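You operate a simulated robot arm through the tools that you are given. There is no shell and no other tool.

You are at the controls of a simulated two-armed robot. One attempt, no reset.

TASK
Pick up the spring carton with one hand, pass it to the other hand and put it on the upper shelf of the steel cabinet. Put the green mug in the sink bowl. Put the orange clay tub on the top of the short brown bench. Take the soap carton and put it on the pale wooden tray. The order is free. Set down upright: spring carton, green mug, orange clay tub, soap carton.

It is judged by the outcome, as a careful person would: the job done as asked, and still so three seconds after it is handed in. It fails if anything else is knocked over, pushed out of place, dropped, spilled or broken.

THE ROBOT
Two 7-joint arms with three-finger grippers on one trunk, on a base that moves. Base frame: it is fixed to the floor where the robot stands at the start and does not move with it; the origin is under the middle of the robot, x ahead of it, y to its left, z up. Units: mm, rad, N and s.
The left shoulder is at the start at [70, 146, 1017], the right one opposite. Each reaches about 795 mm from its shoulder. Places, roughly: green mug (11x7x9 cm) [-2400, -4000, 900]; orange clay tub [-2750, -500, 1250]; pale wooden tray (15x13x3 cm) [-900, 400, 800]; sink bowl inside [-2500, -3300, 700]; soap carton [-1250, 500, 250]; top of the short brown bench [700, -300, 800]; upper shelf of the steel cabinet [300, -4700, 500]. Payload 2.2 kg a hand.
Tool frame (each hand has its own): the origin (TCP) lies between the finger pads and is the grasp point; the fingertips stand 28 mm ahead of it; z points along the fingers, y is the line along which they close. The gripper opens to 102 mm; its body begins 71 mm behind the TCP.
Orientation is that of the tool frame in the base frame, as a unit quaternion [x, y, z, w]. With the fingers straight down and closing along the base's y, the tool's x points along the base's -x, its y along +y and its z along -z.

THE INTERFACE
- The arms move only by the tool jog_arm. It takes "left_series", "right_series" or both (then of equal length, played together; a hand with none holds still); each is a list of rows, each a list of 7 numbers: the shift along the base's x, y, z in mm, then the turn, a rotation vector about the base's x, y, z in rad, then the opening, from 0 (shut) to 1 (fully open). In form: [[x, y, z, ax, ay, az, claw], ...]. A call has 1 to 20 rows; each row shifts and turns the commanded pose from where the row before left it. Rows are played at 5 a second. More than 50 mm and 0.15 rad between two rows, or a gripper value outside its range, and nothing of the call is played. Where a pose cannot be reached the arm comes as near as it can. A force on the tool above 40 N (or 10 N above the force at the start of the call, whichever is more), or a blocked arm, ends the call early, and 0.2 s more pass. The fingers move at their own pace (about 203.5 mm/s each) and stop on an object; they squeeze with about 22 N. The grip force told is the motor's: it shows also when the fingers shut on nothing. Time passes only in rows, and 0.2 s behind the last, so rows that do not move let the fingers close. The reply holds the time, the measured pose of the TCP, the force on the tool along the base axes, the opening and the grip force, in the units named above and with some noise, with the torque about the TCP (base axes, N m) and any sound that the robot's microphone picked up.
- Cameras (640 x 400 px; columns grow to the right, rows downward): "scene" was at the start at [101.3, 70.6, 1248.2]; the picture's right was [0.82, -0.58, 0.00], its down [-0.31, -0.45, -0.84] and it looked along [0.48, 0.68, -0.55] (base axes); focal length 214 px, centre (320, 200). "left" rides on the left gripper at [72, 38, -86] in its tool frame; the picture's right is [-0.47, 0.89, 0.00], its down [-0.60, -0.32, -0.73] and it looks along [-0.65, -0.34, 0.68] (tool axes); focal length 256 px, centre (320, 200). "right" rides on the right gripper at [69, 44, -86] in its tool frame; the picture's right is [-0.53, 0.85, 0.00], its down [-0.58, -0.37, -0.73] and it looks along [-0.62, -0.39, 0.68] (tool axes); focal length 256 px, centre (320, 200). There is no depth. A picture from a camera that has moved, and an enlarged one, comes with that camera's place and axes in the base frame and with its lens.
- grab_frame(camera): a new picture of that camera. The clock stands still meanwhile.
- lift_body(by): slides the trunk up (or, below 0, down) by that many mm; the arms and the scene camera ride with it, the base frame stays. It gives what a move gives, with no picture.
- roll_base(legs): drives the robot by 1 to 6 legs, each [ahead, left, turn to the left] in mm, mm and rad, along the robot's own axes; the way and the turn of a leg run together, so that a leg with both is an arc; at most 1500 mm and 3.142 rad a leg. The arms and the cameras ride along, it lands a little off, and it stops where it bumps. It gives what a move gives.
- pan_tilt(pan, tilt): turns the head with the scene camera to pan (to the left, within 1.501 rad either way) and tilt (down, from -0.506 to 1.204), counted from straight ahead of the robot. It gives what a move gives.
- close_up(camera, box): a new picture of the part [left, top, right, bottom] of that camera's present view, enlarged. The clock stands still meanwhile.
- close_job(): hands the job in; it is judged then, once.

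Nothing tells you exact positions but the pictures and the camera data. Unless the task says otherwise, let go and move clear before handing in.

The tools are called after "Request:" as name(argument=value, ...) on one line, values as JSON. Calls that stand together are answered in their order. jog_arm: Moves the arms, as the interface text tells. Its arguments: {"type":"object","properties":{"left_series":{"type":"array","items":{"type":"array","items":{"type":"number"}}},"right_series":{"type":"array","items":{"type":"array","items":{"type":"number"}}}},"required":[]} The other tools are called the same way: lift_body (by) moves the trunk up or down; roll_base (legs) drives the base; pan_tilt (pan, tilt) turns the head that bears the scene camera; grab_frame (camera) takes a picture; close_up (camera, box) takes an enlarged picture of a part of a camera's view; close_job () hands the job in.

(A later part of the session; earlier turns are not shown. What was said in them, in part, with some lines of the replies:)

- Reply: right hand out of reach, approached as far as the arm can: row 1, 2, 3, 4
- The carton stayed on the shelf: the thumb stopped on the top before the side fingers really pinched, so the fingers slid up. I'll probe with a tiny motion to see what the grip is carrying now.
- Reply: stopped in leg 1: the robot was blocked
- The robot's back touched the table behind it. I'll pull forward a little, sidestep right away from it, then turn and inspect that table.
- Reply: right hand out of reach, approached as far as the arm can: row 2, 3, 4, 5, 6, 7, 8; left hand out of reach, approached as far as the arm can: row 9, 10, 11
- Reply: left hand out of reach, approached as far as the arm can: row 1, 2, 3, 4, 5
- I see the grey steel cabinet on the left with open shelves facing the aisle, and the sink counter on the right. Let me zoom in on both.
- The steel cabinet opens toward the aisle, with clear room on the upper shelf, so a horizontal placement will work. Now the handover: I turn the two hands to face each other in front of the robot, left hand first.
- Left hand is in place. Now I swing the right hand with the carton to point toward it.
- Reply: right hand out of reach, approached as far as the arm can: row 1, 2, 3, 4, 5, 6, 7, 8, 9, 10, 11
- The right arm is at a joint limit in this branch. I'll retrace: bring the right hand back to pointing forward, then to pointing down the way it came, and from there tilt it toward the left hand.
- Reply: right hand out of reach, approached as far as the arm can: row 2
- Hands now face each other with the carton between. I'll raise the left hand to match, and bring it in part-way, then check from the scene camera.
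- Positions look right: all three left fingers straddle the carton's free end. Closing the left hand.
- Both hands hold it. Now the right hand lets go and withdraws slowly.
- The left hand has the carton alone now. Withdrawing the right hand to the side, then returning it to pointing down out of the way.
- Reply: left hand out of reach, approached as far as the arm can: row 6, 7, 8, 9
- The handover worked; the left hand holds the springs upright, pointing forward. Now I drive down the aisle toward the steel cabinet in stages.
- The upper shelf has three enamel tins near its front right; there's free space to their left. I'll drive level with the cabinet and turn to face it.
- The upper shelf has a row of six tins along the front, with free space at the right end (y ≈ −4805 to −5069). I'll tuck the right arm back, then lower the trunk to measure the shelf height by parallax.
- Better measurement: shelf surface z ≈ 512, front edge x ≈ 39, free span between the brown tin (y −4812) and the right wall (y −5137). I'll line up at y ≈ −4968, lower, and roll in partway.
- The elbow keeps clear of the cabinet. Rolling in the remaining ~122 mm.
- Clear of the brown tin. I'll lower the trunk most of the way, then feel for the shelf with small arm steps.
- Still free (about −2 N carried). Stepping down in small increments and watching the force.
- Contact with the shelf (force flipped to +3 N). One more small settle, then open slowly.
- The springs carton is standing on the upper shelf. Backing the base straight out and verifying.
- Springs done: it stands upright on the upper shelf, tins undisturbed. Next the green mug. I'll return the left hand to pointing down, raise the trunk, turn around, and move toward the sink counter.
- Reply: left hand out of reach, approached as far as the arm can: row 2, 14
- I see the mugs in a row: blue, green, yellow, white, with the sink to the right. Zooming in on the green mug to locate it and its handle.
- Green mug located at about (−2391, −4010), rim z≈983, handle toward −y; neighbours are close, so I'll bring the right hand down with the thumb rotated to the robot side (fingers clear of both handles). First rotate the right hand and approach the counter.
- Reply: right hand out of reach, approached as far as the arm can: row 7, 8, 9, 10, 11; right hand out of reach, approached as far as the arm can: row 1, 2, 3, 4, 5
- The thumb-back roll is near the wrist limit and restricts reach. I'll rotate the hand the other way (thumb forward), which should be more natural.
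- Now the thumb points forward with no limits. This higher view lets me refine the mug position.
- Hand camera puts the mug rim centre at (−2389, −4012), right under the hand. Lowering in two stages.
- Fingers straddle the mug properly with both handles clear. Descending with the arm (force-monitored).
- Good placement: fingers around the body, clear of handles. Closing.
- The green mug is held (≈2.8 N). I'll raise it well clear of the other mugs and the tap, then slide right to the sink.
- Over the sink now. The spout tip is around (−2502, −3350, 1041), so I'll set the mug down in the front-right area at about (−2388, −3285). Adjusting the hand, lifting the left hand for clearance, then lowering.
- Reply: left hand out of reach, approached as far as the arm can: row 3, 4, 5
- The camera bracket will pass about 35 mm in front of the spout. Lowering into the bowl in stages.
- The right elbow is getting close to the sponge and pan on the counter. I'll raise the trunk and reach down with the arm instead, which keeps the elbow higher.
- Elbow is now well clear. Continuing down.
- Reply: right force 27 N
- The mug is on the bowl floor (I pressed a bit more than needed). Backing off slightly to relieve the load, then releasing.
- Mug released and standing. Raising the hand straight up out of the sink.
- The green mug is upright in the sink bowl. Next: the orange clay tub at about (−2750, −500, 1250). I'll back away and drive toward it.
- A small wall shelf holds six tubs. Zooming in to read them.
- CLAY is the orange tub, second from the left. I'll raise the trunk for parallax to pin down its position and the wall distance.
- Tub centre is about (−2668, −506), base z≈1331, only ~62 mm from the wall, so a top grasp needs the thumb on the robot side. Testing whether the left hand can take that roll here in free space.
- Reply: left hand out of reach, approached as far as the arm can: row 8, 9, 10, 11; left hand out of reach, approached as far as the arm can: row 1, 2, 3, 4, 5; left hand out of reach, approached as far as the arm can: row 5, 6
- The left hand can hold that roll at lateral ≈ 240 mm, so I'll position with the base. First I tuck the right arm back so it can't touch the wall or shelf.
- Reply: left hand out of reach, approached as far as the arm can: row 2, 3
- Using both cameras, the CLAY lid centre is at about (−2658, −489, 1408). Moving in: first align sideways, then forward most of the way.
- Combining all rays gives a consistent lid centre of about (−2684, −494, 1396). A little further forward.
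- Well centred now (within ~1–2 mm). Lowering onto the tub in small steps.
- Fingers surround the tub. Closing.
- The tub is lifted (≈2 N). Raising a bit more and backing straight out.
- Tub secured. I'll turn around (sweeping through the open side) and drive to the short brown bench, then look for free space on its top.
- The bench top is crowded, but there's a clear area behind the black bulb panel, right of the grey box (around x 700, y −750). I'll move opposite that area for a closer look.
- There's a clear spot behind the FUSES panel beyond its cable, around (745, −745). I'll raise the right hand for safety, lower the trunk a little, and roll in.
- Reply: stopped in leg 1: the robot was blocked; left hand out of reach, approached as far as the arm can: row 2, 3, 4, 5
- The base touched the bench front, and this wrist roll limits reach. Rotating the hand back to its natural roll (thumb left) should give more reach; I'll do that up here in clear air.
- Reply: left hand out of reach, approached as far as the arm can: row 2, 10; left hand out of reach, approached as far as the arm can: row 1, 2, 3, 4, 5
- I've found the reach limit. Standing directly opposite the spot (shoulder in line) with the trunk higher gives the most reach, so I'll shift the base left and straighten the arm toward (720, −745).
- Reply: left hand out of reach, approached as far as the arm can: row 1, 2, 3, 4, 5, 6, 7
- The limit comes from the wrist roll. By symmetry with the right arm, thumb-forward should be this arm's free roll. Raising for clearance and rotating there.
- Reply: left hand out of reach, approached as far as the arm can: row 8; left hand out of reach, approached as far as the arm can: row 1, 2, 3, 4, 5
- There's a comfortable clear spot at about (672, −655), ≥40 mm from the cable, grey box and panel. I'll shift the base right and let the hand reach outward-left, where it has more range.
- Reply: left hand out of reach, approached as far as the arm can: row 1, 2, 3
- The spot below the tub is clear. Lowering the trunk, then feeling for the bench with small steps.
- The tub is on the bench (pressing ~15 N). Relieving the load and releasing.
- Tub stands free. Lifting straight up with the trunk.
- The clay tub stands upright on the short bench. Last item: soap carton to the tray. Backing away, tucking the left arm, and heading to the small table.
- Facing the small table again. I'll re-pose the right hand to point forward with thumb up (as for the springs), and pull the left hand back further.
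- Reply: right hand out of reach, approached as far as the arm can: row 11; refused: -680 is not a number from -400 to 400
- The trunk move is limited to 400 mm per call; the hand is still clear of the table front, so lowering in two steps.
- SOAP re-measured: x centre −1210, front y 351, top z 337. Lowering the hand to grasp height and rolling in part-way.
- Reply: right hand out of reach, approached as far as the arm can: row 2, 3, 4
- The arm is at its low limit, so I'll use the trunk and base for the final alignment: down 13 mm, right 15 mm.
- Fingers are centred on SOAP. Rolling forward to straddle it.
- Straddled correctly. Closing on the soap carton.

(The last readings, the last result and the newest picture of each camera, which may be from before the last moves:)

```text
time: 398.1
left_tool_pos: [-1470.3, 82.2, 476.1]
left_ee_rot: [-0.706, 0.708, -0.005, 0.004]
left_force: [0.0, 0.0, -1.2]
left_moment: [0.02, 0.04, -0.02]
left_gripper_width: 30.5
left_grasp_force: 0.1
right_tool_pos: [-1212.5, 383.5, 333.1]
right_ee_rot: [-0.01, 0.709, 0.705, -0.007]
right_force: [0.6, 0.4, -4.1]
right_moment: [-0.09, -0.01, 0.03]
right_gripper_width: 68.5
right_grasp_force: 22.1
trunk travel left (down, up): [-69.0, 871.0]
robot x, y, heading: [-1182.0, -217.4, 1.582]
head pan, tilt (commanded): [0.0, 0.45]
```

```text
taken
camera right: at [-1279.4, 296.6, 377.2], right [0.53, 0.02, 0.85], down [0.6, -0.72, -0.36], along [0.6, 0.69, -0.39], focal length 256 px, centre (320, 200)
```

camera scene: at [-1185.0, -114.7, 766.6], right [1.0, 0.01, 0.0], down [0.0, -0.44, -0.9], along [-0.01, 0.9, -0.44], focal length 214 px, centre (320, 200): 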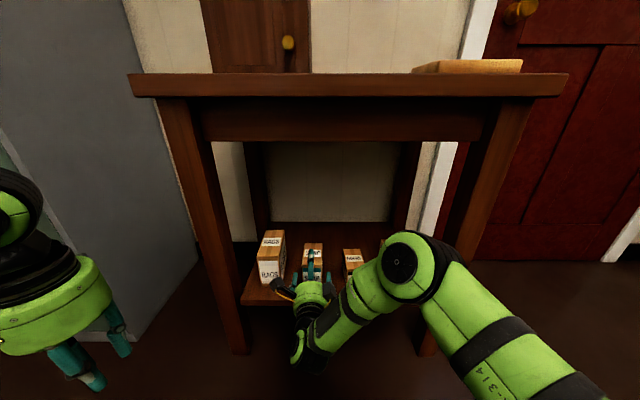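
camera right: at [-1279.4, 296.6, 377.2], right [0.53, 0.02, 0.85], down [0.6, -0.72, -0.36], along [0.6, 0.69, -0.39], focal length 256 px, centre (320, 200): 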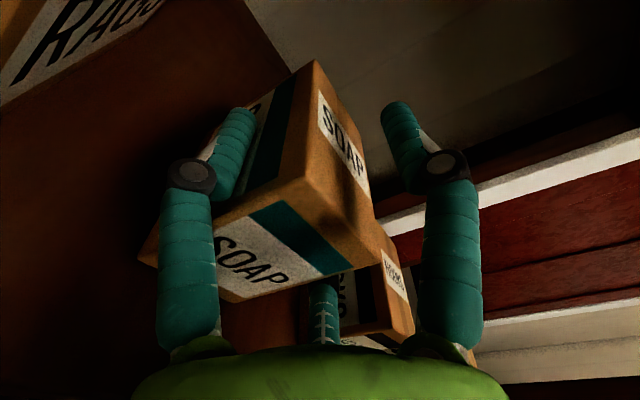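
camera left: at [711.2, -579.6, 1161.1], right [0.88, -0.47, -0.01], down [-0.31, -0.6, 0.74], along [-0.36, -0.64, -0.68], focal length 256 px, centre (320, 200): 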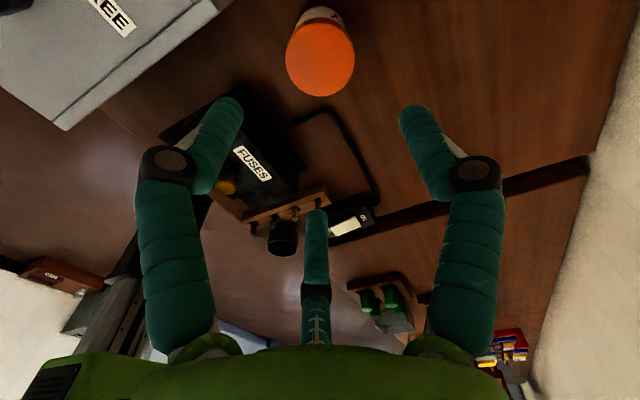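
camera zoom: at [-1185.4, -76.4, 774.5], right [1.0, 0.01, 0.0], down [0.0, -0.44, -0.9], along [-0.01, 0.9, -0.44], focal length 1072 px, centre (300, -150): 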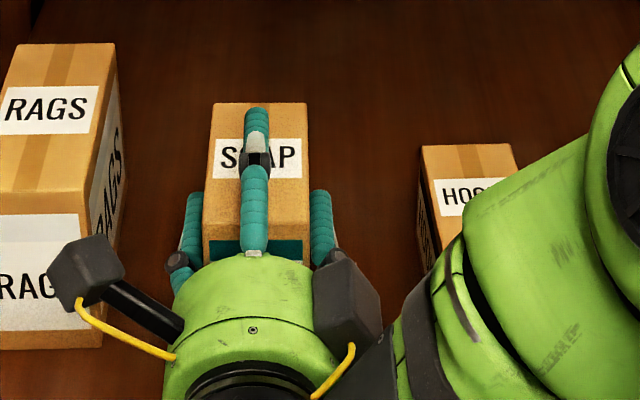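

Request:
lift_body(by=25)

Request:
close_up(camera="scene", box=[260, 230, 388, 310])

Request:
grab_frame(camera="right")

```text
time: 398.8
left_tool_pos: [-1471.3, 82.5, 500.3]
left_ee_rot: [-0.706, 0.708, -0.004, 0.004]
left_force: [0.5, 0.2, 0.3]
left_moment: [-0.02, 0.0, -0.01]
left_gripper_width: 30.5
left_grasp_force: 0.0
right_tool_pos: [-1212.3, 383.8, 359.4]
right_ee_rot: [-0.011, 0.71, 0.704, -0.007]
right_force: [0.7, 0.2, -2.8]
right_moment: [-0.07, 0.01, -0.01]
right_gripper_width: 68.3
right_grasp_force: 22.2
trunk travel left (down, up): [-94.0, 846.0]
robot x, y, heading: [-1182.4, -214.4, 1.573]
head pan, tilt (commanded): [0.0, 0.45]
```

```text
5.00 times, centred on (324, 270) of scene
camera zoom: at [-1185.5, -76.4, 799.5], right [1.0, 0.01, 0.0], down [0.0, -0.44, -0.9], along [-0.01, 0.9, -0.44], focal length 1072 px, centre (300, -150)
```

zoom: 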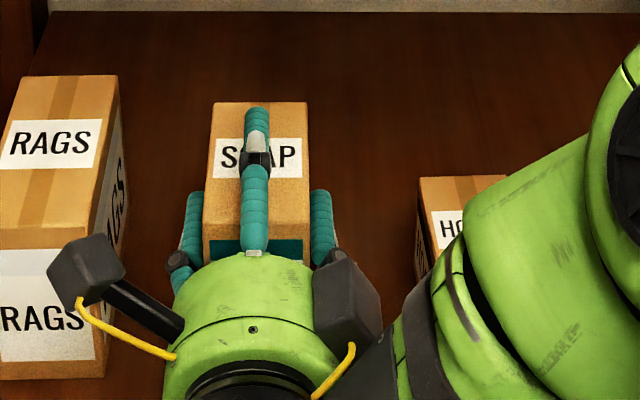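

```text
taken
camera right: at [-1279.3, 296.8, 402.3], right [0.53, 0.02, 0.85], down [0.6, -0.72, -0.36], along [0.6, 0.69, -0.39], focal length 256 px, centre (320, 200)
```

right: 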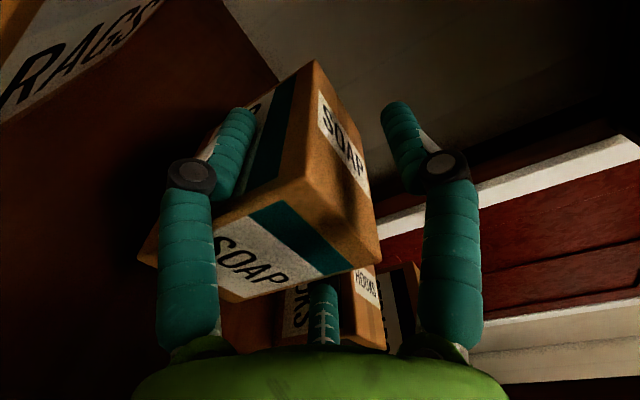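

The soap carton lifts with the hand cleanly. Backing straight out, raising above table height, and moving over to line up with the tray.

Request:
roll_base(legs=[[-400, 0, 0]])

Request:
lift_body(by=400)

Request:
lift_body(by=230)

Request:
roll_base(legs=[[0, -312, 0]])

Request:
pan_tilt(pan=0.0, tilt=0.5)

Request:
grab_frame(camera="scene")

Request:
grab_frame(camera="right")

```text
time: 401.3
left_tool_pos: [-1467.2, -314.5, 500.9]
left_ee_rot: [-0.704, 0.71, -0.005, 0.005]
left_force: [0.0, 0.1, 0.4]
left_moment: [0.02, -0.04, 0.03]
left_gripper_width: 30.7
left_grasp_force: 0.1
right_tool_pos: [-1206.9, -15.0, 358.1]
right_ee_rot: [-0.009, 0.709, 0.705, -0.005]
right_force: [0.4, 0.3, -4.4]
right_moment: [-0.07, 0.03, -0.02]
right_gripper_width: 68.1
right_grasp_force: 22.1
trunk travel left (down, up): [-94.0, 846.0]
robot x, y, heading: [-1185.0, -615.7, 1.573]
head pan, tilt (commanded): [0.0, 0.45]
```

```text
time: 405.1
left_tool_pos: [-1468.0, -315.1, 900.5]
left_ee_rot: [-0.704, 0.71, -0.004, 0.005]
left_force: [0.0, -0.4, 0.2]
left_moment: [-0.04, 0.04, 0.02]
left_gripper_width: 30.4
left_grasp_force: 0.0
right_tool_pos: [-1208.2, -13.0, 758.0]
right_ee_rot: [-0.008, 0.71, 0.704, -0.005]
right_force: [-0.6, -0.5, -3.2]
right_moment: [-0.09, -0.01, -0.02]
right_gripper_width: 68.0
right_grasp_force: 21.6
trunk travel left (down, up): [-494.0, 446.0]
robot x, y, heading: [-1181.0, -612.7, 1.571]
head pan, tilt (commanded): [0.0, 0.45]
```

```text
time: 407.5
left_tool_pos: [-1467.8, -313.5, 1130.2]
left_ee_rot: [-0.705, 0.71, -0.004, 0.004]
left_force: [0.1, -0.3, -0.3]
left_moment: [-0.02, -0.01, 0.02]
left_gripper_width: 30.4
left_grasp_force: 0.0
right_tool_pos: [-1207.6, -14.1, 987.6]
right_ee_rot: [-0.009, 0.71, 0.705, -0.004]
right_force: [0.5, -0.2, -3.6]
right_moment: [-0.08, -0.04, 0.01]
right_gripper_width: 68.2
right_grasp_force: 22.5
trunk travel left (down, up): [-724.0, 216.0]
robot x, y, heading: [-1179.4, -616.6, 1.569]
head pan, tilt (commanded): [0.0, 0.45]
```

```text
time: 409.6
left_tool_pos: [-1159.7, -312.3, 1130.1]
left_ee_rot: [-0.704, 0.71, -0.006, 0.006]
left_force: [-0.6, -0.1, -0.2]
left_moment: [-0.01, -0.01, -0.02]
left_gripper_width: 30.3
left_grasp_force: 0.1
right_tool_pos: [-898.9, -13.9, 988.1]
right_ee_rot: [-0.007, 0.709, 0.705, -0.004]
right_force: [0.0, 0.5, -3.0]
right_moment: [-0.09, -0.01, -0.02]
right_gripper_width: 68.3
right_grasp_force: 22.3
trunk travel left (down, up): [-724.0, 216.0]
robot x, y, heading: [-872.6, -613.3, 1.568]
head pan, tilt (commanded): [0.0, 0.45]
```

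```text
time: 410.3
left_tool_pos: [-1158.1, -314.0, 1130.6]
left_ee_rot: [-0.704, 0.711, -0.004, 0.004]
left_force: [0.8, -0.7, 0.5]
left_moment: [0.05, 0.01, 0.0]
left_gripper_width: 30.7
left_grasp_force: 0.1
right_tool_pos: [-897.5, -14.2, 987.7]
right_ee_rot: [-0.008, 0.71, 0.704, -0.004]
right_force: [-0.1, -0.2, -4.2]
right_moment: [-0.08, 0.04, -0.02]
right_gripper_width: 68.2
right_grasp_force: 22.2
trunk travel left (down, up): [-724.0, 216.0]
robot x, y, heading: [-871.6, -612.2, 1.568]
head pan, tilt (commanded): [0.0, 0.499]
```

```text
taken
camera scene: at [-873.6, -475.2, 1425.1], right [1.0, 0.0, 0.0], down [0.0, -0.48, -0.88], along [0.0, 0.88, -0.48], focal length 214 px, centre (320, 200)
```

scene: 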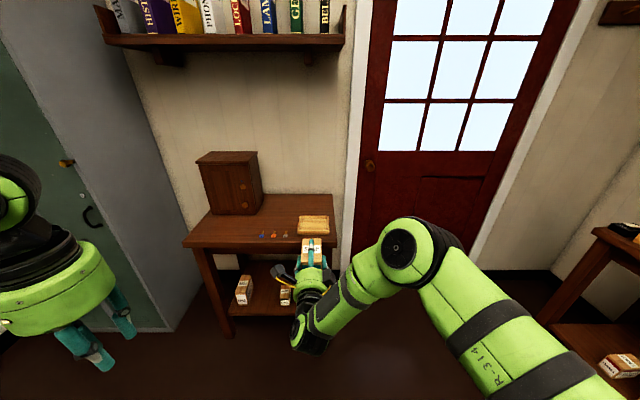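

```text
taken
camera right: at [-965.3, -100.7, 1032.1], right [0.53, 0.02, 0.85], down [0.59, -0.72, -0.36], along [0.61, 0.69, -0.39], focal length 256 px, centre (320, 200)
```

right: 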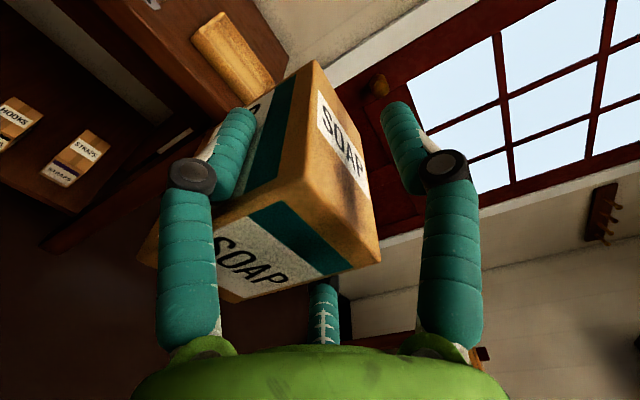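

Now measuring the tray from two heights.

Request:
close_up(camera="scene", box=[260, 195, 356, 255])

Request:
lift_body(by=200)

Request:
close_up(camera="scene", box=[260, 225, 356, 285])

```text
6.67 times, centred on (308, 225) of scene
camera zoom: at [-873.6, -475.2, 1425.1], right [1.0, 0.0, 0.0], down [0.0, -0.48, -0.88], along [0.0, 0.88, -0.48], focal length 1430 px, centre (400, 33)
```

zoom: 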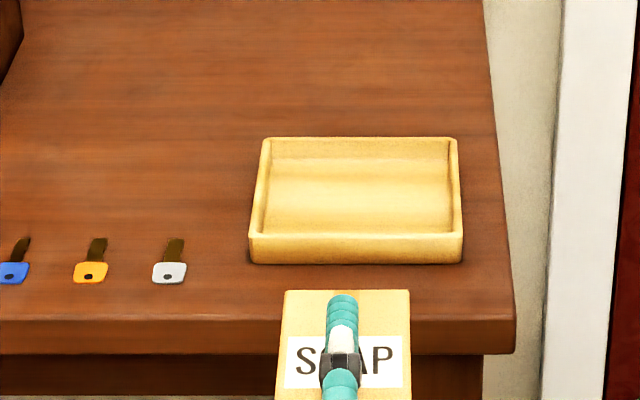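

```text
time: 412.4
left_tool_pos: [-1158.2, -312.6, 1329.5]
left_ee_rot: [-0.703, 0.711, -0.005, 0.005]
left_force: [0.6, 0.7, -0.2]
left_moment: [-0.01, 0.0, 0.01]
left_gripper_width: 30.8
left_grasp_force: 0.1
right_tool_pos: [-897.1, -13.5, 1186.7]
right_ee_rot: [-0.007, 0.71, 0.704, -0.004]
right_force: [0.0, -0.8, -4.6]
right_moment: [-0.04, 0.0, -0.02]
right_gripper_width: 68.3
right_grasp_force: 22.2
trunk travel left (down, up): [-924.0, 16.0]
robot x, y, heading: [-875.3, -615.7, 1.573]
head pan, tilt (commanded): [0.0, 0.499]
```

```text
6.67 times, centred on (308, 255) of scene
camera zoom: at [-873.8, -475.0, 1625.0], right [1.0, 0.0, 0.0], down [0.0, -0.48, -0.88], along [0.0, 0.88, -0.48], focal length 1430 px, centre (400, -167)
```

zoom: 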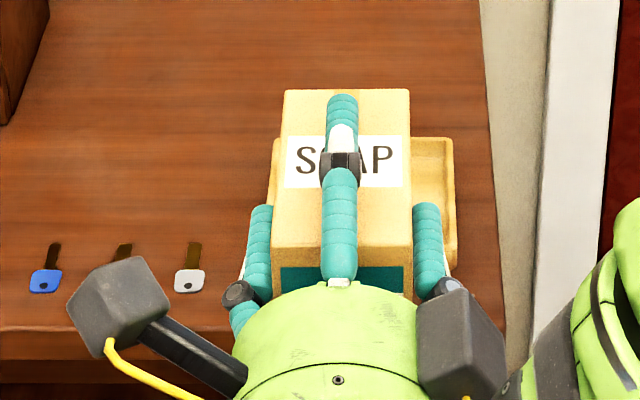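

The tray is about x −979…−830, y 335…460, rim z≈823, table z≈797. The carton's 102 mm length vs the tray's inner depth is a close fit in this direction, so I'll measure the inside of the tray more precisely.

Request:
lift_body(by=-200)

Request:
close_up(camera="scene", box=[294, 212, 334, 237])

Request:
close_up(camera="right", box=[180, 0, 308, 80])

```text
time: 414.6
left_tool_pos: [-1157.7, -312.1, 1130.1]
left_ee_rot: [-0.703, 0.711, -0.004, 0.005]
left_force: [-0.8, 0.4, 0.0]
left_moment: [0.01, -0.01, 0.0]
left_gripper_width: 30.5
left_grasp_force: 0.1
right_tool_pos: [-897.1, -14.6, 988.4]
right_ee_rot: [-0.008, 0.71, 0.705, -0.004]
right_force: [-0.3, -0.5, -3.8]
right_moment: [-0.07, -0.02, -0.02]
right_gripper_width: 68.0
right_grasp_force: 22.1
trunk travel left (down, up): [-724.0, 216.0]
robot x, y, heading: [-874.5, -616.5, 1.567]
head pan, tilt (commanded): [0.0, 0.499]
```

```text
16.00 times, centred on (314, 224) of scene
camera zoom: at [-873.7, -475.3, 1425.1], right [1.0, 0.0, 0.0], down [0.0, -0.48, -0.88], along [0.0, 0.88, -0.48], focal length 3432 px, centre (416, -192)
```

zoom: 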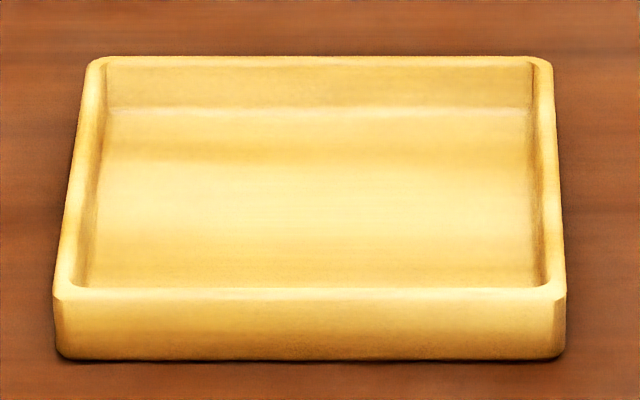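

```text
5.00 times, centred on (244, 40) of right
camera zoom: at [-965.4, -100.7, 1032.4], right [0.53, 0.01, 0.85], down [0.59, -0.72, -0.36], along [0.61, 0.69, -0.39], focal length 1280 px, centre (700, 1000)
```

zoom: 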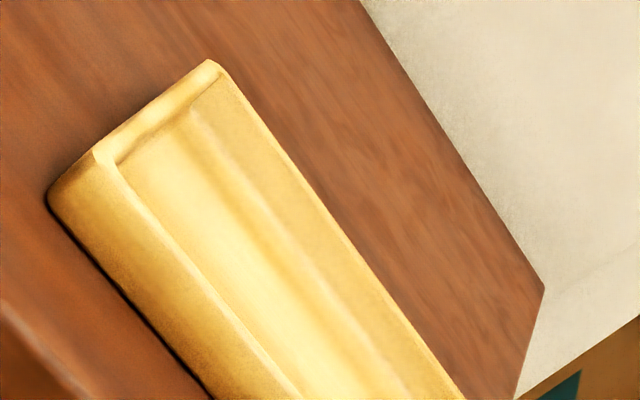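

The tray's inside is about 138 × 119 mm with centre near (−902, 396) and floor z≈806, so the 57 × 102 carton fits as is. Rolling in toward the tray at a safe height.

Request:
roll_base(legs=[[0, 6, 0], [300, 0, 0]])

Request:
grab_frame(camera="scene")

Request:
close_up(camera="scene", box=[240, 210, 368, 290])

```text
time: 417.0
left_tool_pos: [-1165.0, -15.9, 1131.3]
left_ee_rot: [-0.704, 0.711, -0.004, 0.004]
left_force: [-0.5, 0.2, 0.2]
left_moment: [0.02, -0.02, -0.01]
left_gripper_width: 30.5
left_grasp_force: 0.1
right_tool_pos: [-904.3, 284.5, 988.1]
right_ee_rot: [-0.008, 0.708, 0.706, -0.005]
right_force: [0.1, 0.2, -3.2]
right_moment: [-0.09, -0.01, 0.01]
right_gripper_width: 68.0
right_grasp_force: 21.4
trunk travel left (down, up): [-724.0, 216.0]
robot x, y, heading: [-883.3, -315.3, 1.575]
head pan, tilt (commanded): [0.0, 0.499]
```

```text
taken
camera scene: at [-879.5, -177.3, 1425.3], right [1.0, 0.0, 0.0], down [0.0, -0.48, -0.88], along [0.0, 0.88, -0.48], focal length 214 px, centre (320, 200)
```

scene: 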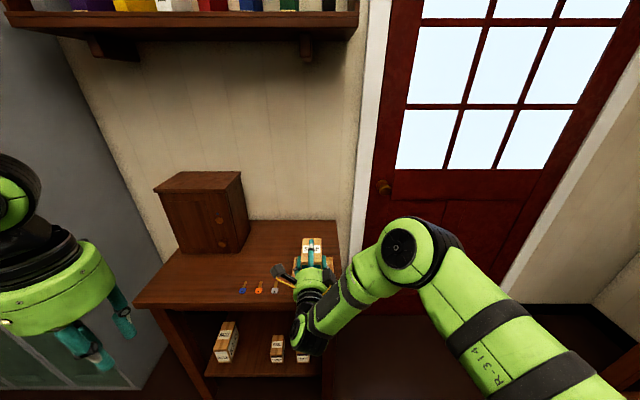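

```text
5.00 times, centred on (304, 250) of scene
camera zoom: at [-879.5, -177.3, 1425.3], right [1.0, 0.0, 0.0], down [0.0, -0.48, -0.88], along [0.0, 0.88, -0.48], focal length 1072 px, centre (400, -50)
```

zoom: 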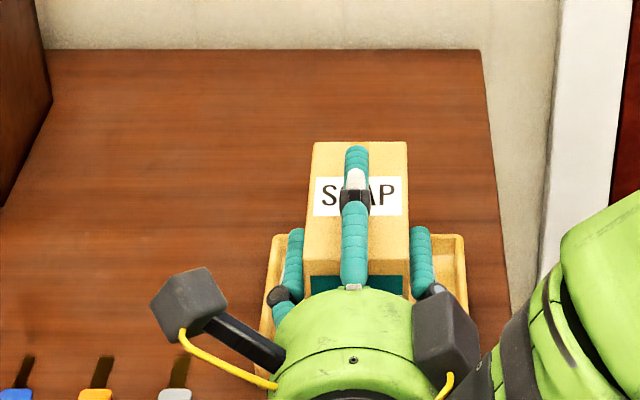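

Request:
roll_base(legs=[[92, 0, 0]])

Request:
lift_body(by=-60)

Request:
close_up(camera="scene", box=[240, 230, 368, 310])

Request:
pan_tilt(pan=-0.3, tilt=0.7)

Request:
grab_frame(camera="scene")

Request:
grab_frame(camera="right")

```text
time: 418.1
left_tool_pos: [-1164.9, 76.1, 1131.5]
left_ee_rot: [-0.703, 0.711, -0.004, 0.005]
left_force: [0.6, 0.1, 0.8]
left_moment: [0.02, 0.03, 0.0]
left_gripper_width: 30.7
left_grasp_force: 0.1
right_tool_pos: [-902.8, 375.2, 988.9]
right_ee_rot: [-0.009, 0.709, 0.705, -0.006]
right_force: [0.5, -1.2, -3.3]
right_moment: [-0.05, -0.01, -0.02]
right_gripper_width: 68.1
right_grasp_force: 22.2
trunk travel left (down, up): [-724.0, 216.0]
robot x, y, heading: [-873.0, -222.6, 1.571]
head pan, tilt (commanded): [0.0, 0.499]
```

```text
time: 419.1
left_tool_pos: [-1164.3, 77.3, 1070.5]
left_ee_rot: [-0.703, 0.711, -0.004, 0.005]
left_force: [0.2, 0.3, -0.2]
left_moment: [-0.01, 0.02, -0.01]
left_gripper_width: 30.7
left_grasp_force: 0.1
right_tool_pos: [-903.7, 375.4, 928.7]
right_ee_rot: [-0.008, 0.709, 0.705, -0.005]
right_force: [1.0, -0.2, -3.1]
right_moment: [-0.06, 0.0, 0.04]
right_gripper_width: 68.3
right_grasp_force: 21.9
trunk travel left (down, up): [-664.0, 276.0]
robot x, y, heading: [-880.4, -222.7, 1.572]
head pan, tilt (commanded): [0.0, 0.499]
```

```text
5.00 times, centred on (304, 270) of scene
camera zoom: at [-879.7, -85.5, 1365.2], right [1.0, 0.0, 0.0], down [0.0, -0.48, -0.88], along [0.0, 0.88, -0.48], focal length 1072 px, centre (400, -150)
```

zoom: 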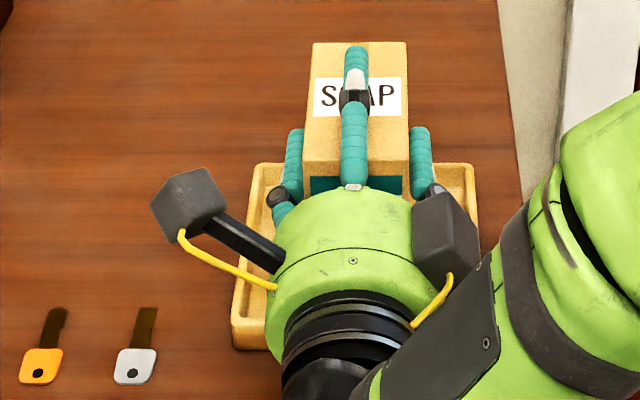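

```text
time: 419.9
left_tool_pos: [-1164.4, 77.8, 1071.4]
left_ee_rot: [-0.703, 0.711, -0.004, 0.005]
left_force: [-0.4, 0.2, -0.6]
left_moment: [-0.01, -0.01, -0.01]
left_gripper_width: 30.7
left_grasp_force: 0.1
right_tool_pos: [-904.1, 375.9, 928.1]
right_ee_rot: [-0.009, 0.709, 0.705, -0.005]
right_force: [0.4, 0.6, -3.2]
right_moment: [-0.06, -0.03, 0.0]
right_gripper_width: 68.2
right_grasp_force: 21.7
trunk travel left (down, up): [-664.0, 276.0]
robot x, y, heading: [-879.9, -222.4, 1.573]
head pan, tilt (commanded): [-0.3, 0.7]
```

```text
taken
camera scene: at [-854.8, -94.2, 1347.4], right [0.96, -0.29, 0.0], down [-0.19, -0.62, -0.76], along [0.23, 0.73, -0.64], focal length 214 px, centre (320, 200)
```

scene: 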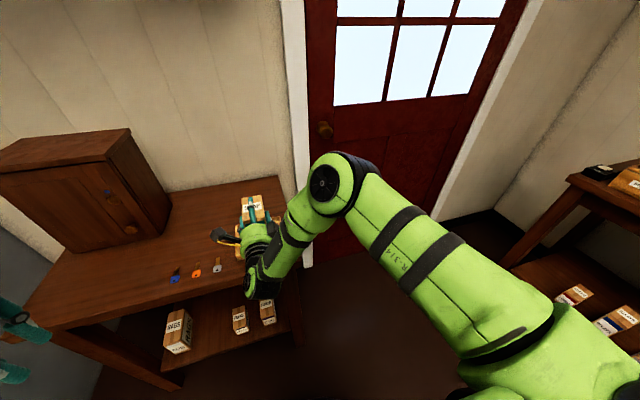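

```text
taken
camera right: at [-972.0, 289.7, 972.1], right [0.53, 0.02, 0.85], down [0.59, -0.72, -0.36], along [0.61, 0.69, -0.39], focal length 256 px, centre (320, 200)
```

right: 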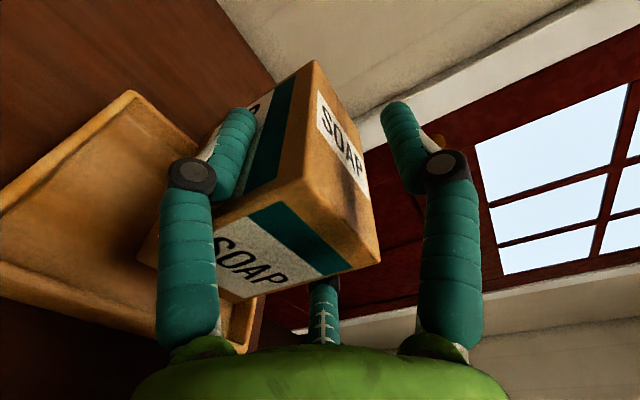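

Alignment looks right: ~8 mm margin front and back, wide margin at the sides. Lowering with the trunk in small increments.

Request:
lift_body(by=-32)

Request:
pan_tilt(pan=0.0, tilt=0.6)

Request:
close_up(camera="scene", box=[240, 210, 368, 290])

Request:
grab_frame(camera="right")

```text
time: 420.7
left_tool_pos: [-1163.3, 77.0, 1039.6]
left_ee_rot: [-0.703, 0.711, -0.003, 0.005]
left_force: [-0.3, 0.1, 0.6]
left_moment: [0.01, -0.01, 0.01]
left_gripper_width: 30.7
left_grasp_force: 0.0
right_tool_pos: [-903.6, 375.9, 896.1]
right_ee_rot: [-0.008, 0.71, 0.705, -0.006]
right_force: [-0.5, -0.1, -3.4]
right_moment: [-0.05, -0.02, -0.01]
right_gripper_width: 68.3
right_grasp_force: 21.5
trunk travel left (down, up): [-632.0, 308.0]
robot x, y, heading: [-879.1, -225.5, 1.574]
head pan, tilt (commanded): [-0.3, 0.7]
```

```text
time: 421.5
left_tool_pos: [-1164.5, 77.6, 1038.3]
left_ee_rot: [-0.704, 0.711, -0.004, 0.004]
left_force: [1.3, -1.4, -0.6]
left_moment: [0.02, 0.03, -0.04]
left_gripper_width: 30.8
left_grasp_force: 0.1
right_tool_pos: [-904.3, 375.7, 896.9]
right_ee_rot: [-0.008, 0.71, 0.704, -0.004]
right_force: [0.3, -0.1, -4.3]
right_moment: [-0.05, 0.01, -0.01]
right_gripper_width: 68.0
right_grasp_force: 21.6
trunk travel left (down, up): [-632.0, 308.0]
robot x, y, heading: [-880.8, -224.9, 1.575]
head pan, tilt (commanded): [0.0, 0.6]
```

```text
5.00 times, centred on (304, 250) of scene
camera zoom: at [-879.7, -87.1, 1324.0], right [1.0, 0.0, 0.0], down [0.0, -0.57, -0.82], along [0.0, 0.82, -0.57], focal length 1072 px, centre (400, -50)
```

zoom: 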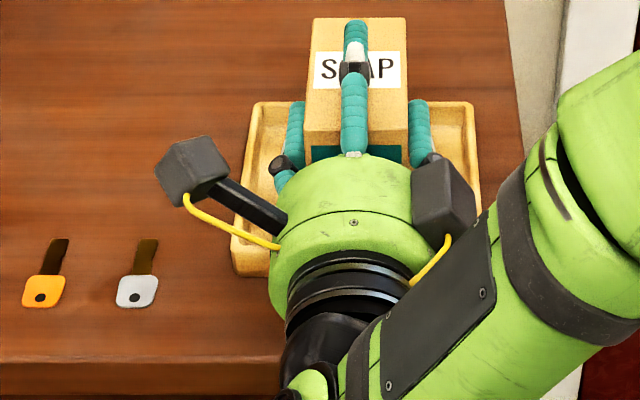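

```text
taken
camera right: at [-971.9, 289.6, 940.1], right [0.53, 0.02, 0.85], down [0.59, -0.72, -0.36], along [0.61, 0.69, -0.39], focal length 256 px, centre (320, 200)
```

right: 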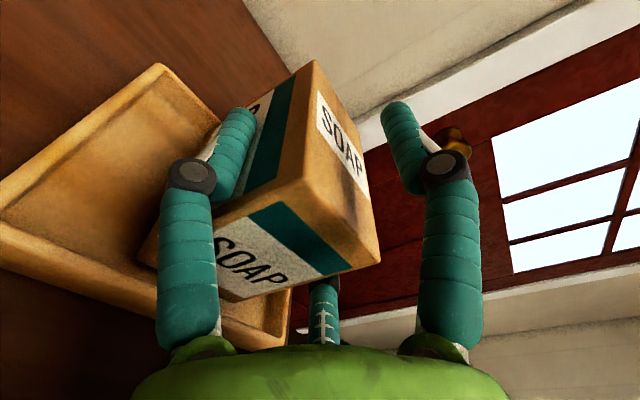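

Request:
lift_body(by=-6)

Request:
lift_body(by=-3)

Request:
lift_body(by=-3)

Request:
grab_frame(camera="right")

```text
time: 422.0
left_tool_pos: [-1164.4, 78.1, 1032.9]
left_ee_rot: [-0.704, 0.711, -0.004, 0.004]
left_force: [0.1, -0.7, 0.3]
left_moment: [-0.01, -0.01, -0.01]
left_gripper_width: 30.8
left_grasp_force: 0.0
right_tool_pos: [-905.0, 376.5, 890.4]
right_ee_rot: [-0.008, 0.709, 0.705, -0.005]
right_force: [0.1, 0.4, -3.3]
right_moment: [-0.04, -0.03, 0.0]
right_gripper_width: 68.0
right_grasp_force: 21.9
trunk travel left (down, up): [-626.0, 314.0]
robot x, y, heading: [-880.6, -224.9, 1.567]
head pan, tilt (commanded): [0.0, 0.6]
```

```text
time: 422.5
left_tool_pos: [-1164.6, 77.4, 1030.7]
left_ee_rot: [-0.703, 0.711, -0.004, 0.004]
left_force: [-0.4, -0.2, -0.2]
left_moment: [-0.02, 0.0, 0.03]
left_gripper_width: 30.7
left_grasp_force: 0.1
right_tool_pos: [-905.1, 376.7, 886.7]
right_ee_rot: [-0.008, 0.709, 0.705, -0.005]
right_force: [0.5, -0.3, -3.1]
right_moment: [-0.08, 0.02, 0.04]
right_gripper_width: 67.8
right_grasp_force: 22.2
trunk travel left (down, up): [-623.0, 317.0]
robot x, y, heading: [-878.5, -227.0, 1.568]
head pan, tilt (commanded): [0.0, 0.6]
```

```text
time: 423.1
left_tool_pos: [-1164.5, 77.7, 1027.7]
left_ee_rot: [-0.703, 0.711, -0.005, 0.005]
left_force: [-0.4, 0.1, 0.1]
left_moment: [-0.01, -0.04, 0.02]
left_gripper_width: 30.9
left_grasp_force: 0.1
right_tool_pos: [-903.4, 375.8, 883.3]
right_ee_rot: [-0.009, 0.709, 0.705, -0.005]
right_force: [0.2, -0.5, -4.1]
right_moment: [-0.06, 0.0, 0.0]
right_gripper_width: 68.0
right_grasp_force: 21.8
trunk travel left (down, up): [-620.0, 320.0]
robot x, y, heading: [-881.4, -222.6, 1.57]
head pan, tilt (commanded): [0.0, 0.6]
```

```text
taken
camera right: at [-972.0, 289.7, 928.1], right [0.53, 0.02, 0.85], down [0.59, -0.72, -0.36], along [0.61, 0.69, -0.39], focal length 256 px, centre (320, 200)
```

right: 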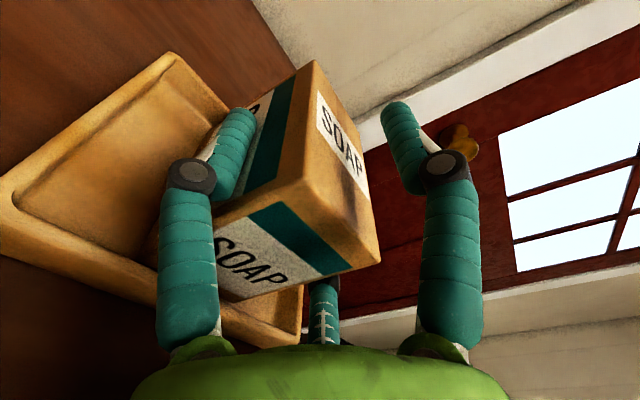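

The carton's lower edge is now inside the tray rim. Continuing gently.

Request:
lift_body(by=-3)

Request:
lift_body(by=-2)

Request:
lift_body(by=-2)

Request:
lift_body(by=-2)

```text
time: 423.6
left_tool_pos: [-1164.5, 76.9, 1024.2]
left_ee_rot: [-0.703, 0.711, -0.003, 0.004]
left_force: [0.3, 0.2, -0.2]
left_moment: [-0.01, -0.03, 0.02]
left_gripper_width: 30.8
left_grasp_force: 0.1
right_tool_pos: [-903.6, 376.8, 882.6]
right_ee_rot: [-0.008, 0.709, 0.705, -0.005]
right_force: [-0.3, -0.7, -0.4]
right_moment: [-0.19, 0.07, -0.01]
right_gripper_width: 68.3
right_grasp_force: 21.8
trunk travel left (down, up): [-617.0, 323.0]
robot x, y, heading: [-876.4, -224.1, 1.575]
head pan, tilt (commanded): [0.0, 0.6]
```

```text
time: 424.1
left_tool_pos: [-1163.8, 75.4, 1022.7]
left_ee_rot: [-0.703, 0.711, -0.004, 0.005]
left_force: [-0.7, -0.2, 0.2]
left_moment: [-0.01, 0.0, 0.05]
left_gripper_width: 30.9
left_grasp_force: 0.1
right_tool_pos: [-904.6, 376.0, 883.1]
right_ee_rot: [-0.009, 0.708, 0.706, -0.006]
right_force: [-0.8, 0.8, 9.7]
right_moment: [-0.37, 0.09, -0.05]
right_gripper_width: 68.1
right_grasp_force: 22.0
trunk travel left (down, up): [-615.0, 325.0]
robot x, y, heading: [-877.0, -222.1, 1.572]
head pan, tilt (commanded): [0.0, 0.6]
```

```text
time: 424.6
left_tool_pos: [-1164.0, 76.4, 1021.3]
left_ee_rot: [-0.704, 0.71, -0.004, 0.006]
left_force: [-0.2, 0.0, -0.4]
left_moment: [0.01, -0.03, 0.0]
left_gripper_width: 30.7
left_grasp_force: 0.0
right_tool_pos: [-904.1, 375.1, 881.9]
right_ee_rot: [-0.009, 0.706, 0.709, -0.006]
right_force: [-0.3, 5.2, 17.3]
right_moment: [0.48, 0.05, -0.01]
right_gripper_width: 68.1
right_grasp_force: 22.1
trunk travel left (down, up): [-613.0, 327.0]
robot x, y, heading: [-880.3, -225.7, 1.575]
head pan, tilt (commanded): [0.0, 0.6]
```

```text
time: 425.1
left_tool_pos: [-1165.1, 74.1, 1019.7]
left_ee_rot: [-0.703, 0.711, -0.003, 0.006]
left_force: [-0.2, 0.7, 0.2]
left_moment: [0.01, -0.02, -0.01]
left_gripper_width: 30.4
left_grasp_force: 0.0
right_tool_pos: [-903.7, 376.0, 880.6]
right_ee_rot: [-0.007, 0.704, 0.71, -0.005]
right_force: [-1.4, 7.3, 24.3]
right_moment: [0.54, 0.11, 0.0]
right_gripper_width: 68.0
right_grasp_force: 22.4
trunk travel left (down, up): [-611.0, 329.0]
robot x, y, heading: [-878.4, -221.8, 1.574]
head pan, tilt (commanded): [0.0, 0.6]
```

Contact at the expected floor height; I've pressed a bit, so I'll ease up and look before releasing.

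Request:
lift_body(by=4)

Request:
close_up(camera="scene", box=[240, 210, 368, 290])

Request:
grab_frame(camera="right")

```text
time: 425.7
left_tool_pos: [-1163.6, 75.7, 1022.1]
left_ee_rot: [-0.703, 0.711, -0.004, 0.005]
left_force: [-0.3, 0.0, 0.6]
left_moment: [0.01, 0.02, -0.04]
left_gripper_width: 30.6
left_grasp_force: 0.0
right_tool_pos: [-903.6, 375.2, 880.5]
right_ee_rot: [-0.009, 0.708, 0.706, -0.005]
right_force: [-1.1, 7.2, 14.3]
right_moment: [0.96, 0.06, 0.08]
right_gripper_width: 68.0
right_grasp_force: 21.6
trunk travel left (down, up): [-615.0, 325.0]
robot x, y, heading: [-878.6, -224.8, 1.571]
head pan, tilt (commanded): [0.0, 0.6]
```

```text
5.00 times, centred on (304, 250) of scene
camera zoom: at [-879.9, -89.2, 1307.2], right [1.0, 0.0, 0.0], down [0.0, -0.56, -0.83], along [0.0, 0.83, -0.56], focal length 1072 px, centre (400, -50)
```

zoom: 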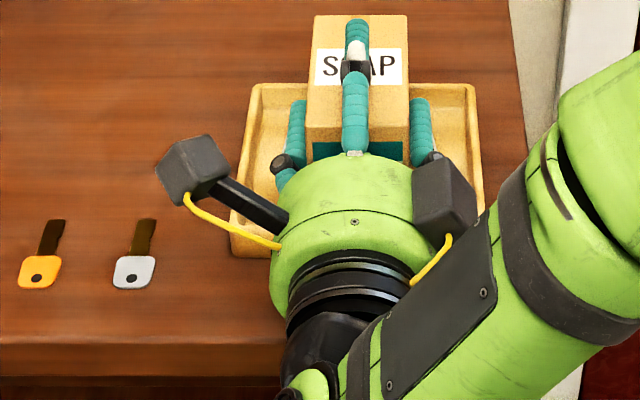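

```text
taken
camera right: at [-971.8, 288.5, 924.5], right [0.53, 0.01, 0.85], down [0.59, -0.72, -0.36], along [0.61, 0.69, -0.39], focal length 256 px, centre (320, 200)
```

right: 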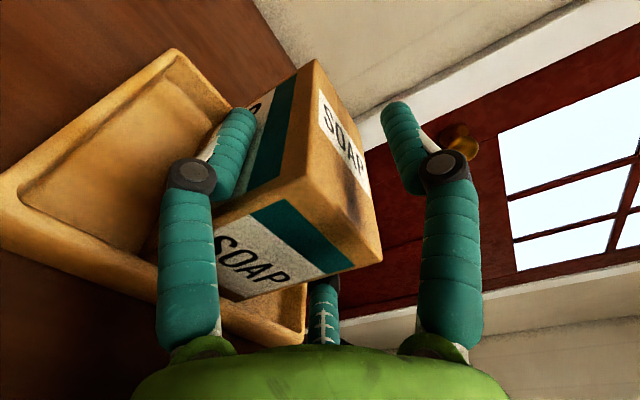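

Request:
lift_body(by=2)

Request:
lift_body(by=1)

Request:
grab_frame(camera="right")

```text
time: 426.2
left_tool_pos: [-1164.9, 77.9, 1023.8]
left_ee_rot: [-0.704, 0.711, -0.003, 0.005]
left_force: [0.6, 0.3, 0.1]
left_moment: [-0.02, -0.02, 0.0]
left_gripper_width: 30.6
left_grasp_force: 0.0
right_tool_pos: [-904.0, 375.7, 879.5]
right_ee_rot: [-0.009, 0.71, 0.704, -0.005]
right_force: [0.3, 4.1, 9.2]
right_moment: [0.73, -0.02, -0.02]
right_gripper_width: 68.3
right_grasp_force: 22.1
trunk travel left (down, up): [-617.0, 323.0]
robot x, y, heading: [-881.4, -223.0, 1.572]
head pan, tilt (commanded): [0.0, 0.6]
```

```text
time: 426.7
left_tool_pos: [-1164.6, 76.8, 1026.1]
left_ee_rot: [-0.704, 0.71, -0.004, 0.005]
left_force: [-0.2, 0.7, 0.4]
left_moment: [0.0, -0.03, 0.03]
left_gripper_width: 30.9
left_grasp_force: 0.0
right_tool_pos: [-904.8, 375.1, 881.5]
right_ee_rot: [-0.009, 0.711, 0.703, -0.005]
right_force: [0.5, 1.1, 2.5]
right_moment: [0.44, -0.07, -0.07]
right_gripper_width: 68.2
right_grasp_force: 22.0
trunk travel left (down, up): [-618.0, 322.0]
robot x, y, heading: [-880.7, -225.1, 1.57]
head pan, tilt (commanded): [0.0, 0.6]
```

```text
taken
camera right: at [-971.6, 288.5, 925.4], right [0.53, 0.02, 0.85], down [0.59, -0.72, -0.35], along [0.61, 0.69, -0.39], focal length 256 px, centre (320, 200)
```

right: 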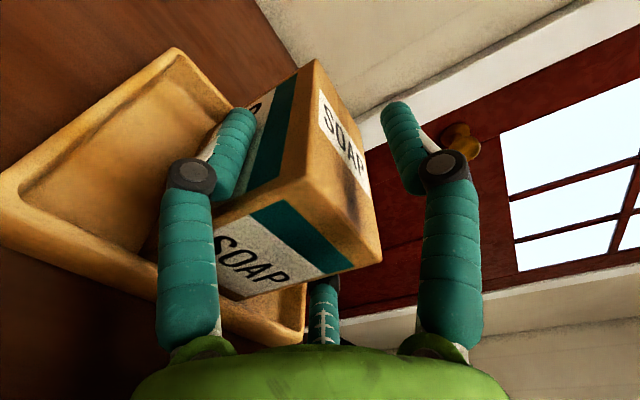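

Contact is light now. Releasing slowly.

Request:
jog_arm(right_series=[[0, 0, 0, 0, 0, 0, 0.69], [0, 0, 0, 0, 0, 0, 0.72], [0, 0, 0, 0, 0, 0, 0.76], [0, 0, 0, 0, 0, 0, 0.82], [0, 0, 0, 0, 0, 0, 0.88], [0, 0, 0, 0, 0, 0, 0.88]])

Request:
grab_frame(camera="right")

Request:
close_up(camera="scene", box=[240, 210, 368, 290])

```text
time: 428.1
left_tool_pos: [-1163.9, 77.0, 1025.5]
left_ee_rot: [-0.704, 0.71, -0.004, 0.005]
left_force: [0.3, -0.5, -0.4]
left_moment: [-0.01, 0.03, -0.04]
left_gripper_width: 30.6
left_grasp_force: 0.1
right_tool_pos: [-903.6, 376.3, 881.9]
right_ee_rot: [-0.009, 0.709, 0.705, -0.005]
right_force: [0.4, 0.2, 0.3]
right_moment: [0.02, 0.01, -0.04]
right_gripper_width: 89.6
right_grasp_force: 0.1
trunk travel left (down, up): [-618.0, 322.0]
robot x, y, heading: [-881.8, -225.7, 1.567]
head pan, tilt (commanded): [0.0, 0.6]
```

```text
taken
camera right: at [-971.9, 289.2, 926.5], right [0.53, 0.02, 0.85], down [0.59, -0.72, -0.36], along [0.61, 0.69, -0.39], focal length 256 px, centre (320, 200)
```

right: 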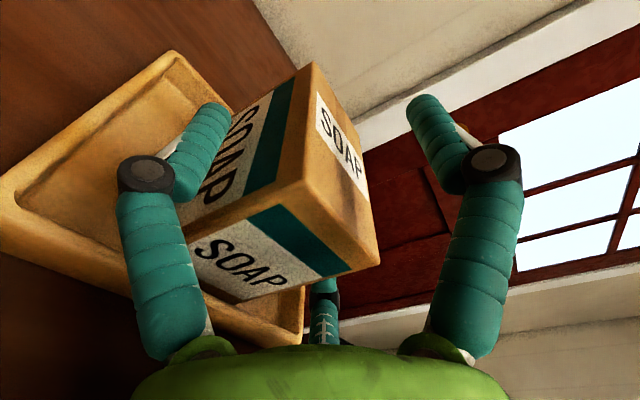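

```text
5.00 times, centred on (304, 250) of scene
camera zoom: at [-879.8, -87.8, 1310.1], right [1.0, 0.0, 0.0], down [0.0, -0.56, -0.83], along [0.0, 0.83, -0.56], focal length 1072 px, centre (400, -50)
```

zoom: 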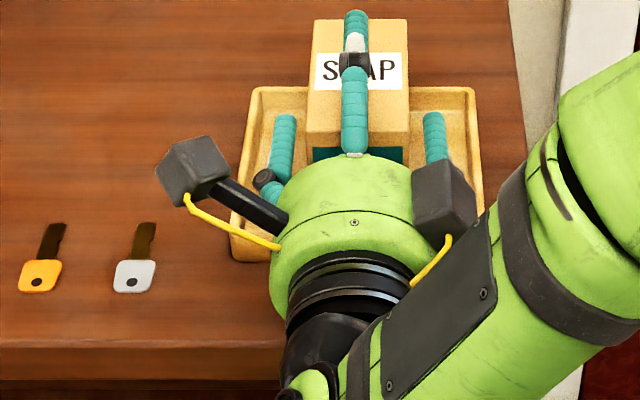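

Soap is standing in the tray. Raising a hair for rim clearance and backing straight out.

Request:
lift_body(by=6)

Request:
roll_base(legs=[[-120, 0, 0]])

Request:
grab_frame(camera="right")

Request:
roll_base(legs=[[-300, 0, 0]])

Request:
pan_tilt(pan=0.0, tilt=0.5)

Request:
close_up(camera="scene", box=[240, 160, 368, 240])

Request:
grab_frame(camera="scene")

```text
time: 428.6
left_tool_pos: [-1165.1, 76.5, 1031.2]
left_ee_rot: [-0.703, 0.711, -0.003, 0.005]
left_force: [-0.8, -0.1, 0.3]
left_moment: [-0.01, -0.02, 0.02]
left_gripper_width: 30.6
left_grasp_force: 0.0
right_tool_pos: [-904.4, 376.8, 888.5]
right_ee_rot: [-0.008, 0.709, 0.705, -0.005]
right_force: [0.5, -0.1, 0.1]
right_moment: [0.0, -0.01, -0.01]
right_gripper_width: 89.8
right_grasp_force: 0.1
trunk travel left (down, up): [-624.0, 316.0]
robot x, y, heading: [-882.4, -227.7, 1.568]
head pan, tilt (commanded): [0.0, 0.6]
```

```text
time: 429.9
left_tool_pos: [-1164.7, -41.8, 1031.6]
left_ee_rot: [-0.703, 0.711, -0.004, 0.004]
left_force: [0.5, -0.8, -0.1]
left_moment: [0.0, 0.01, 0.0]
left_gripper_width: 30.7
left_grasp_force: 0.1
right_tool_pos: [-904.1, 258.0, 887.9]
right_ee_rot: [-0.008, 0.709, 0.705, -0.005]
right_force: [1.2, 0.1, -0.1]
right_moment: [-0.02, 0.02, 0.01]
right_gripper_width: 89.7
right_grasp_force: 0.1
trunk travel left (down, up): [-624.0, 316.0]
robot x, y, heading: [-877.9, -342.2, 1.572]
head pan, tilt (commanded): [0.0, 0.6]
```

```text
taken
camera right: at [-971.5, 171.0, 932.0], right [0.53, 0.02, 0.85], down [0.59, -0.72, -0.36], along [0.61, 0.69, -0.39], focal length 256 px, centre (320, 200)
```

right: 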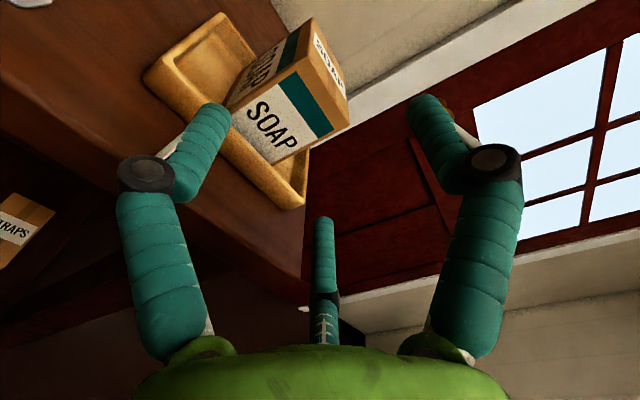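

```text
time: 431.9
left_tool_pos: [-1164.7, -342.8, 1030.1]
left_ee_rot: [-0.703, 0.712, -0.004, 0.004]
left_force: [-0.8, 0.3, -0.3]
left_moment: [-0.01, -0.02, 0.0]
left_gripper_width: 30.6
left_grasp_force: 0.0
right_tool_pos: [-903.0, -45.0, 888.5]
right_ee_rot: [-0.008, 0.709, 0.705, -0.004]
right_force: [0.3, 0.1, 0.5]
right_moment: [-0.04, 0.02, 0.01]
right_gripper_width: 89.8
right_grasp_force: 0.0
trunk travel left (down, up): [-624.0, 316.0]
robot x, y, heading: [-880.6, -644.6, 1.571]
head pan, tilt (commanded): [0.0, 0.6]
```

```text
time: 432.6
left_tool_pos: [-1164.2, -343.8, 1032.3]
left_ee_rot: [-0.703, 0.711, -0.005, 0.005]
left_force: [0.2, 0.9, 0.0]
left_moment: [-0.01, 0.01, 0.04]
left_gripper_width: 30.5
left_grasp_force: 0.0
right_tool_pos: [-903.1, -44.0, 889.2]
right_ee_rot: [-0.009, 0.709, 0.705, -0.005]
right_force: [0.5, -0.4, 0.6]
right_moment: [-0.01, 0.01, 0.02]
right_gripper_width: 90.0
right_grasp_force: 0.1
trunk travel left (down, up): [-624.0, 316.0]
robot x, y, heading: [-881.4, -645.7, 1.573]
head pan, tilt (commanded): [0.0, 0.499]
```

```text
5.00 times, centred on (304, 200) of scene
camera zoom: at [-879.5, -506.3, 1325.2], right [1.0, 0.0, 0.0], down [0.0, -0.48, -0.88], along [0.0, 0.88, -0.48], focal length 1072 px, centre (400, 200)
```

zoom: 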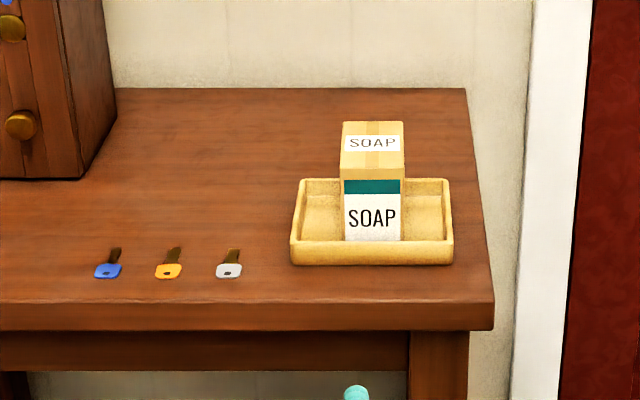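

```text
taken
camera scene: at [-879.5, -506.3, 1325.2], right [1.0, 0.0, 0.0], down [0.0, -0.48, -0.88], along [0.0, 0.88, -0.48], focal length 214 px, centre (320, 200)
```

scene: 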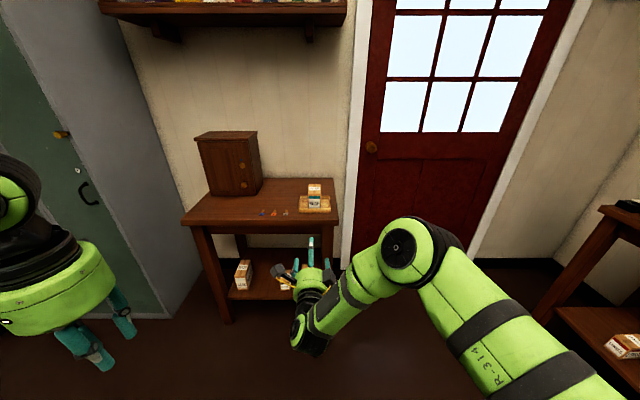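

Soap is upright in the tray. A last check on the bench (clay tub and remaining cartons) and the small table before handing in.

Request:
pan_tilt(pan=-1.4, tilt=0.35)

Request:
grab_frame(camera="scene")

Request:
close_up(camera="scene", box=[200, 130, 424, 270])

```text
time: 434.1
left_tool_pos: [-1163.3, -342.2, 1032.0]
left_ee_rot: [-0.703, 0.712, -0.004, 0.005]
left_force: [0.3, 0.1, 0.9]
left_moment: [-0.03, -0.02, -0.03]
left_gripper_width: 30.7
left_grasp_force: 0.0
right_tool_pos: [-903.9, -44.8, 889.1]
right_ee_rot: [-0.008, 0.709, 0.705, -0.004]
right_force: [-0.7, -0.7, 1.7]
right_moment: [-0.01, 0.01, 0.01]
right_gripper_width: 89.9
right_grasp_force: 0.1
trunk travel left (down, up): [-624.0, 316.0]
robot x, y, heading: [-880.9, -644.0, 1.577]
head pan, tilt (commanded): [-1.4, 0.351]
```

```text
taken
camera scene: at [-787.8, -581.0, 1338.8], right [0.17, -0.99, 0.0], down [-0.34, -0.06, -0.94], along [0.93, 0.16, -0.34], focal length 214 px, centre (320, 200)
```

scene: 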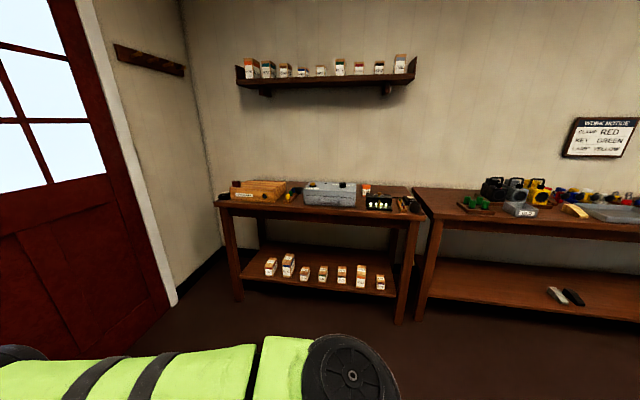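

```text
2.86 times, centred on (312, 200) of scene
camera zoom: at [-787.8, -581.0, 1338.8], right [0.17, -0.99, 0.0], down [-0.34, -0.06, -0.94], along [0.93, 0.16, -0.34], focal length 613 px, centre (343, 200)
```

zoom: 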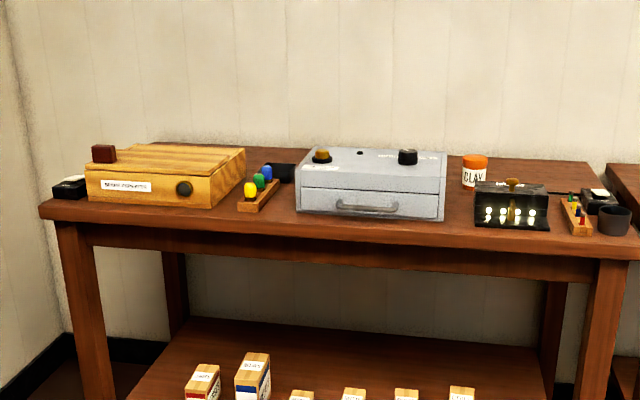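

Everything checks out. The clay tub is upright on the short bench, and the other cartons and bench items are undisturbed. The springs carton is on the cabinet's upper shelf, the green mug is in the sink and the soap is in the tray. Both hands are empty and clear, so I'm handing in.

Request:
close_job()

```text
The job is handed in.
```

I finished all four placements and handed the job in. Each item was upright when I last looked at it:

- **Spring carton:** I picked it up with the right hand, passed it to the left, and set it on the upper shelf of the steel cabinet, to the right of the paint tins.
- **Green mug:** It stands in the front right of the sink bowl, clear of the drain and the tap. The other mugs stayed where they were.
- **Orange clay tub:** It is on the short brown bench, behind the black FUSES panel, clear of its cable and the grey box.
- **Soap carton:** It stands inside the pale wooden tray.

The base bumped furniture twice: the small table early on while backing up, and the short bench while I was placing the tub. I looked over both afterwards and saw nothing knocked over or moved. Each time I set down the mug, the tub and the soap, I pressed a little harder than needed (about 15–27 N), then eased off before letting go.

I checked the cabinet and the sink right after placing items there, but did not go back to them at the end. My last look covered the bench, and the small table just before it.
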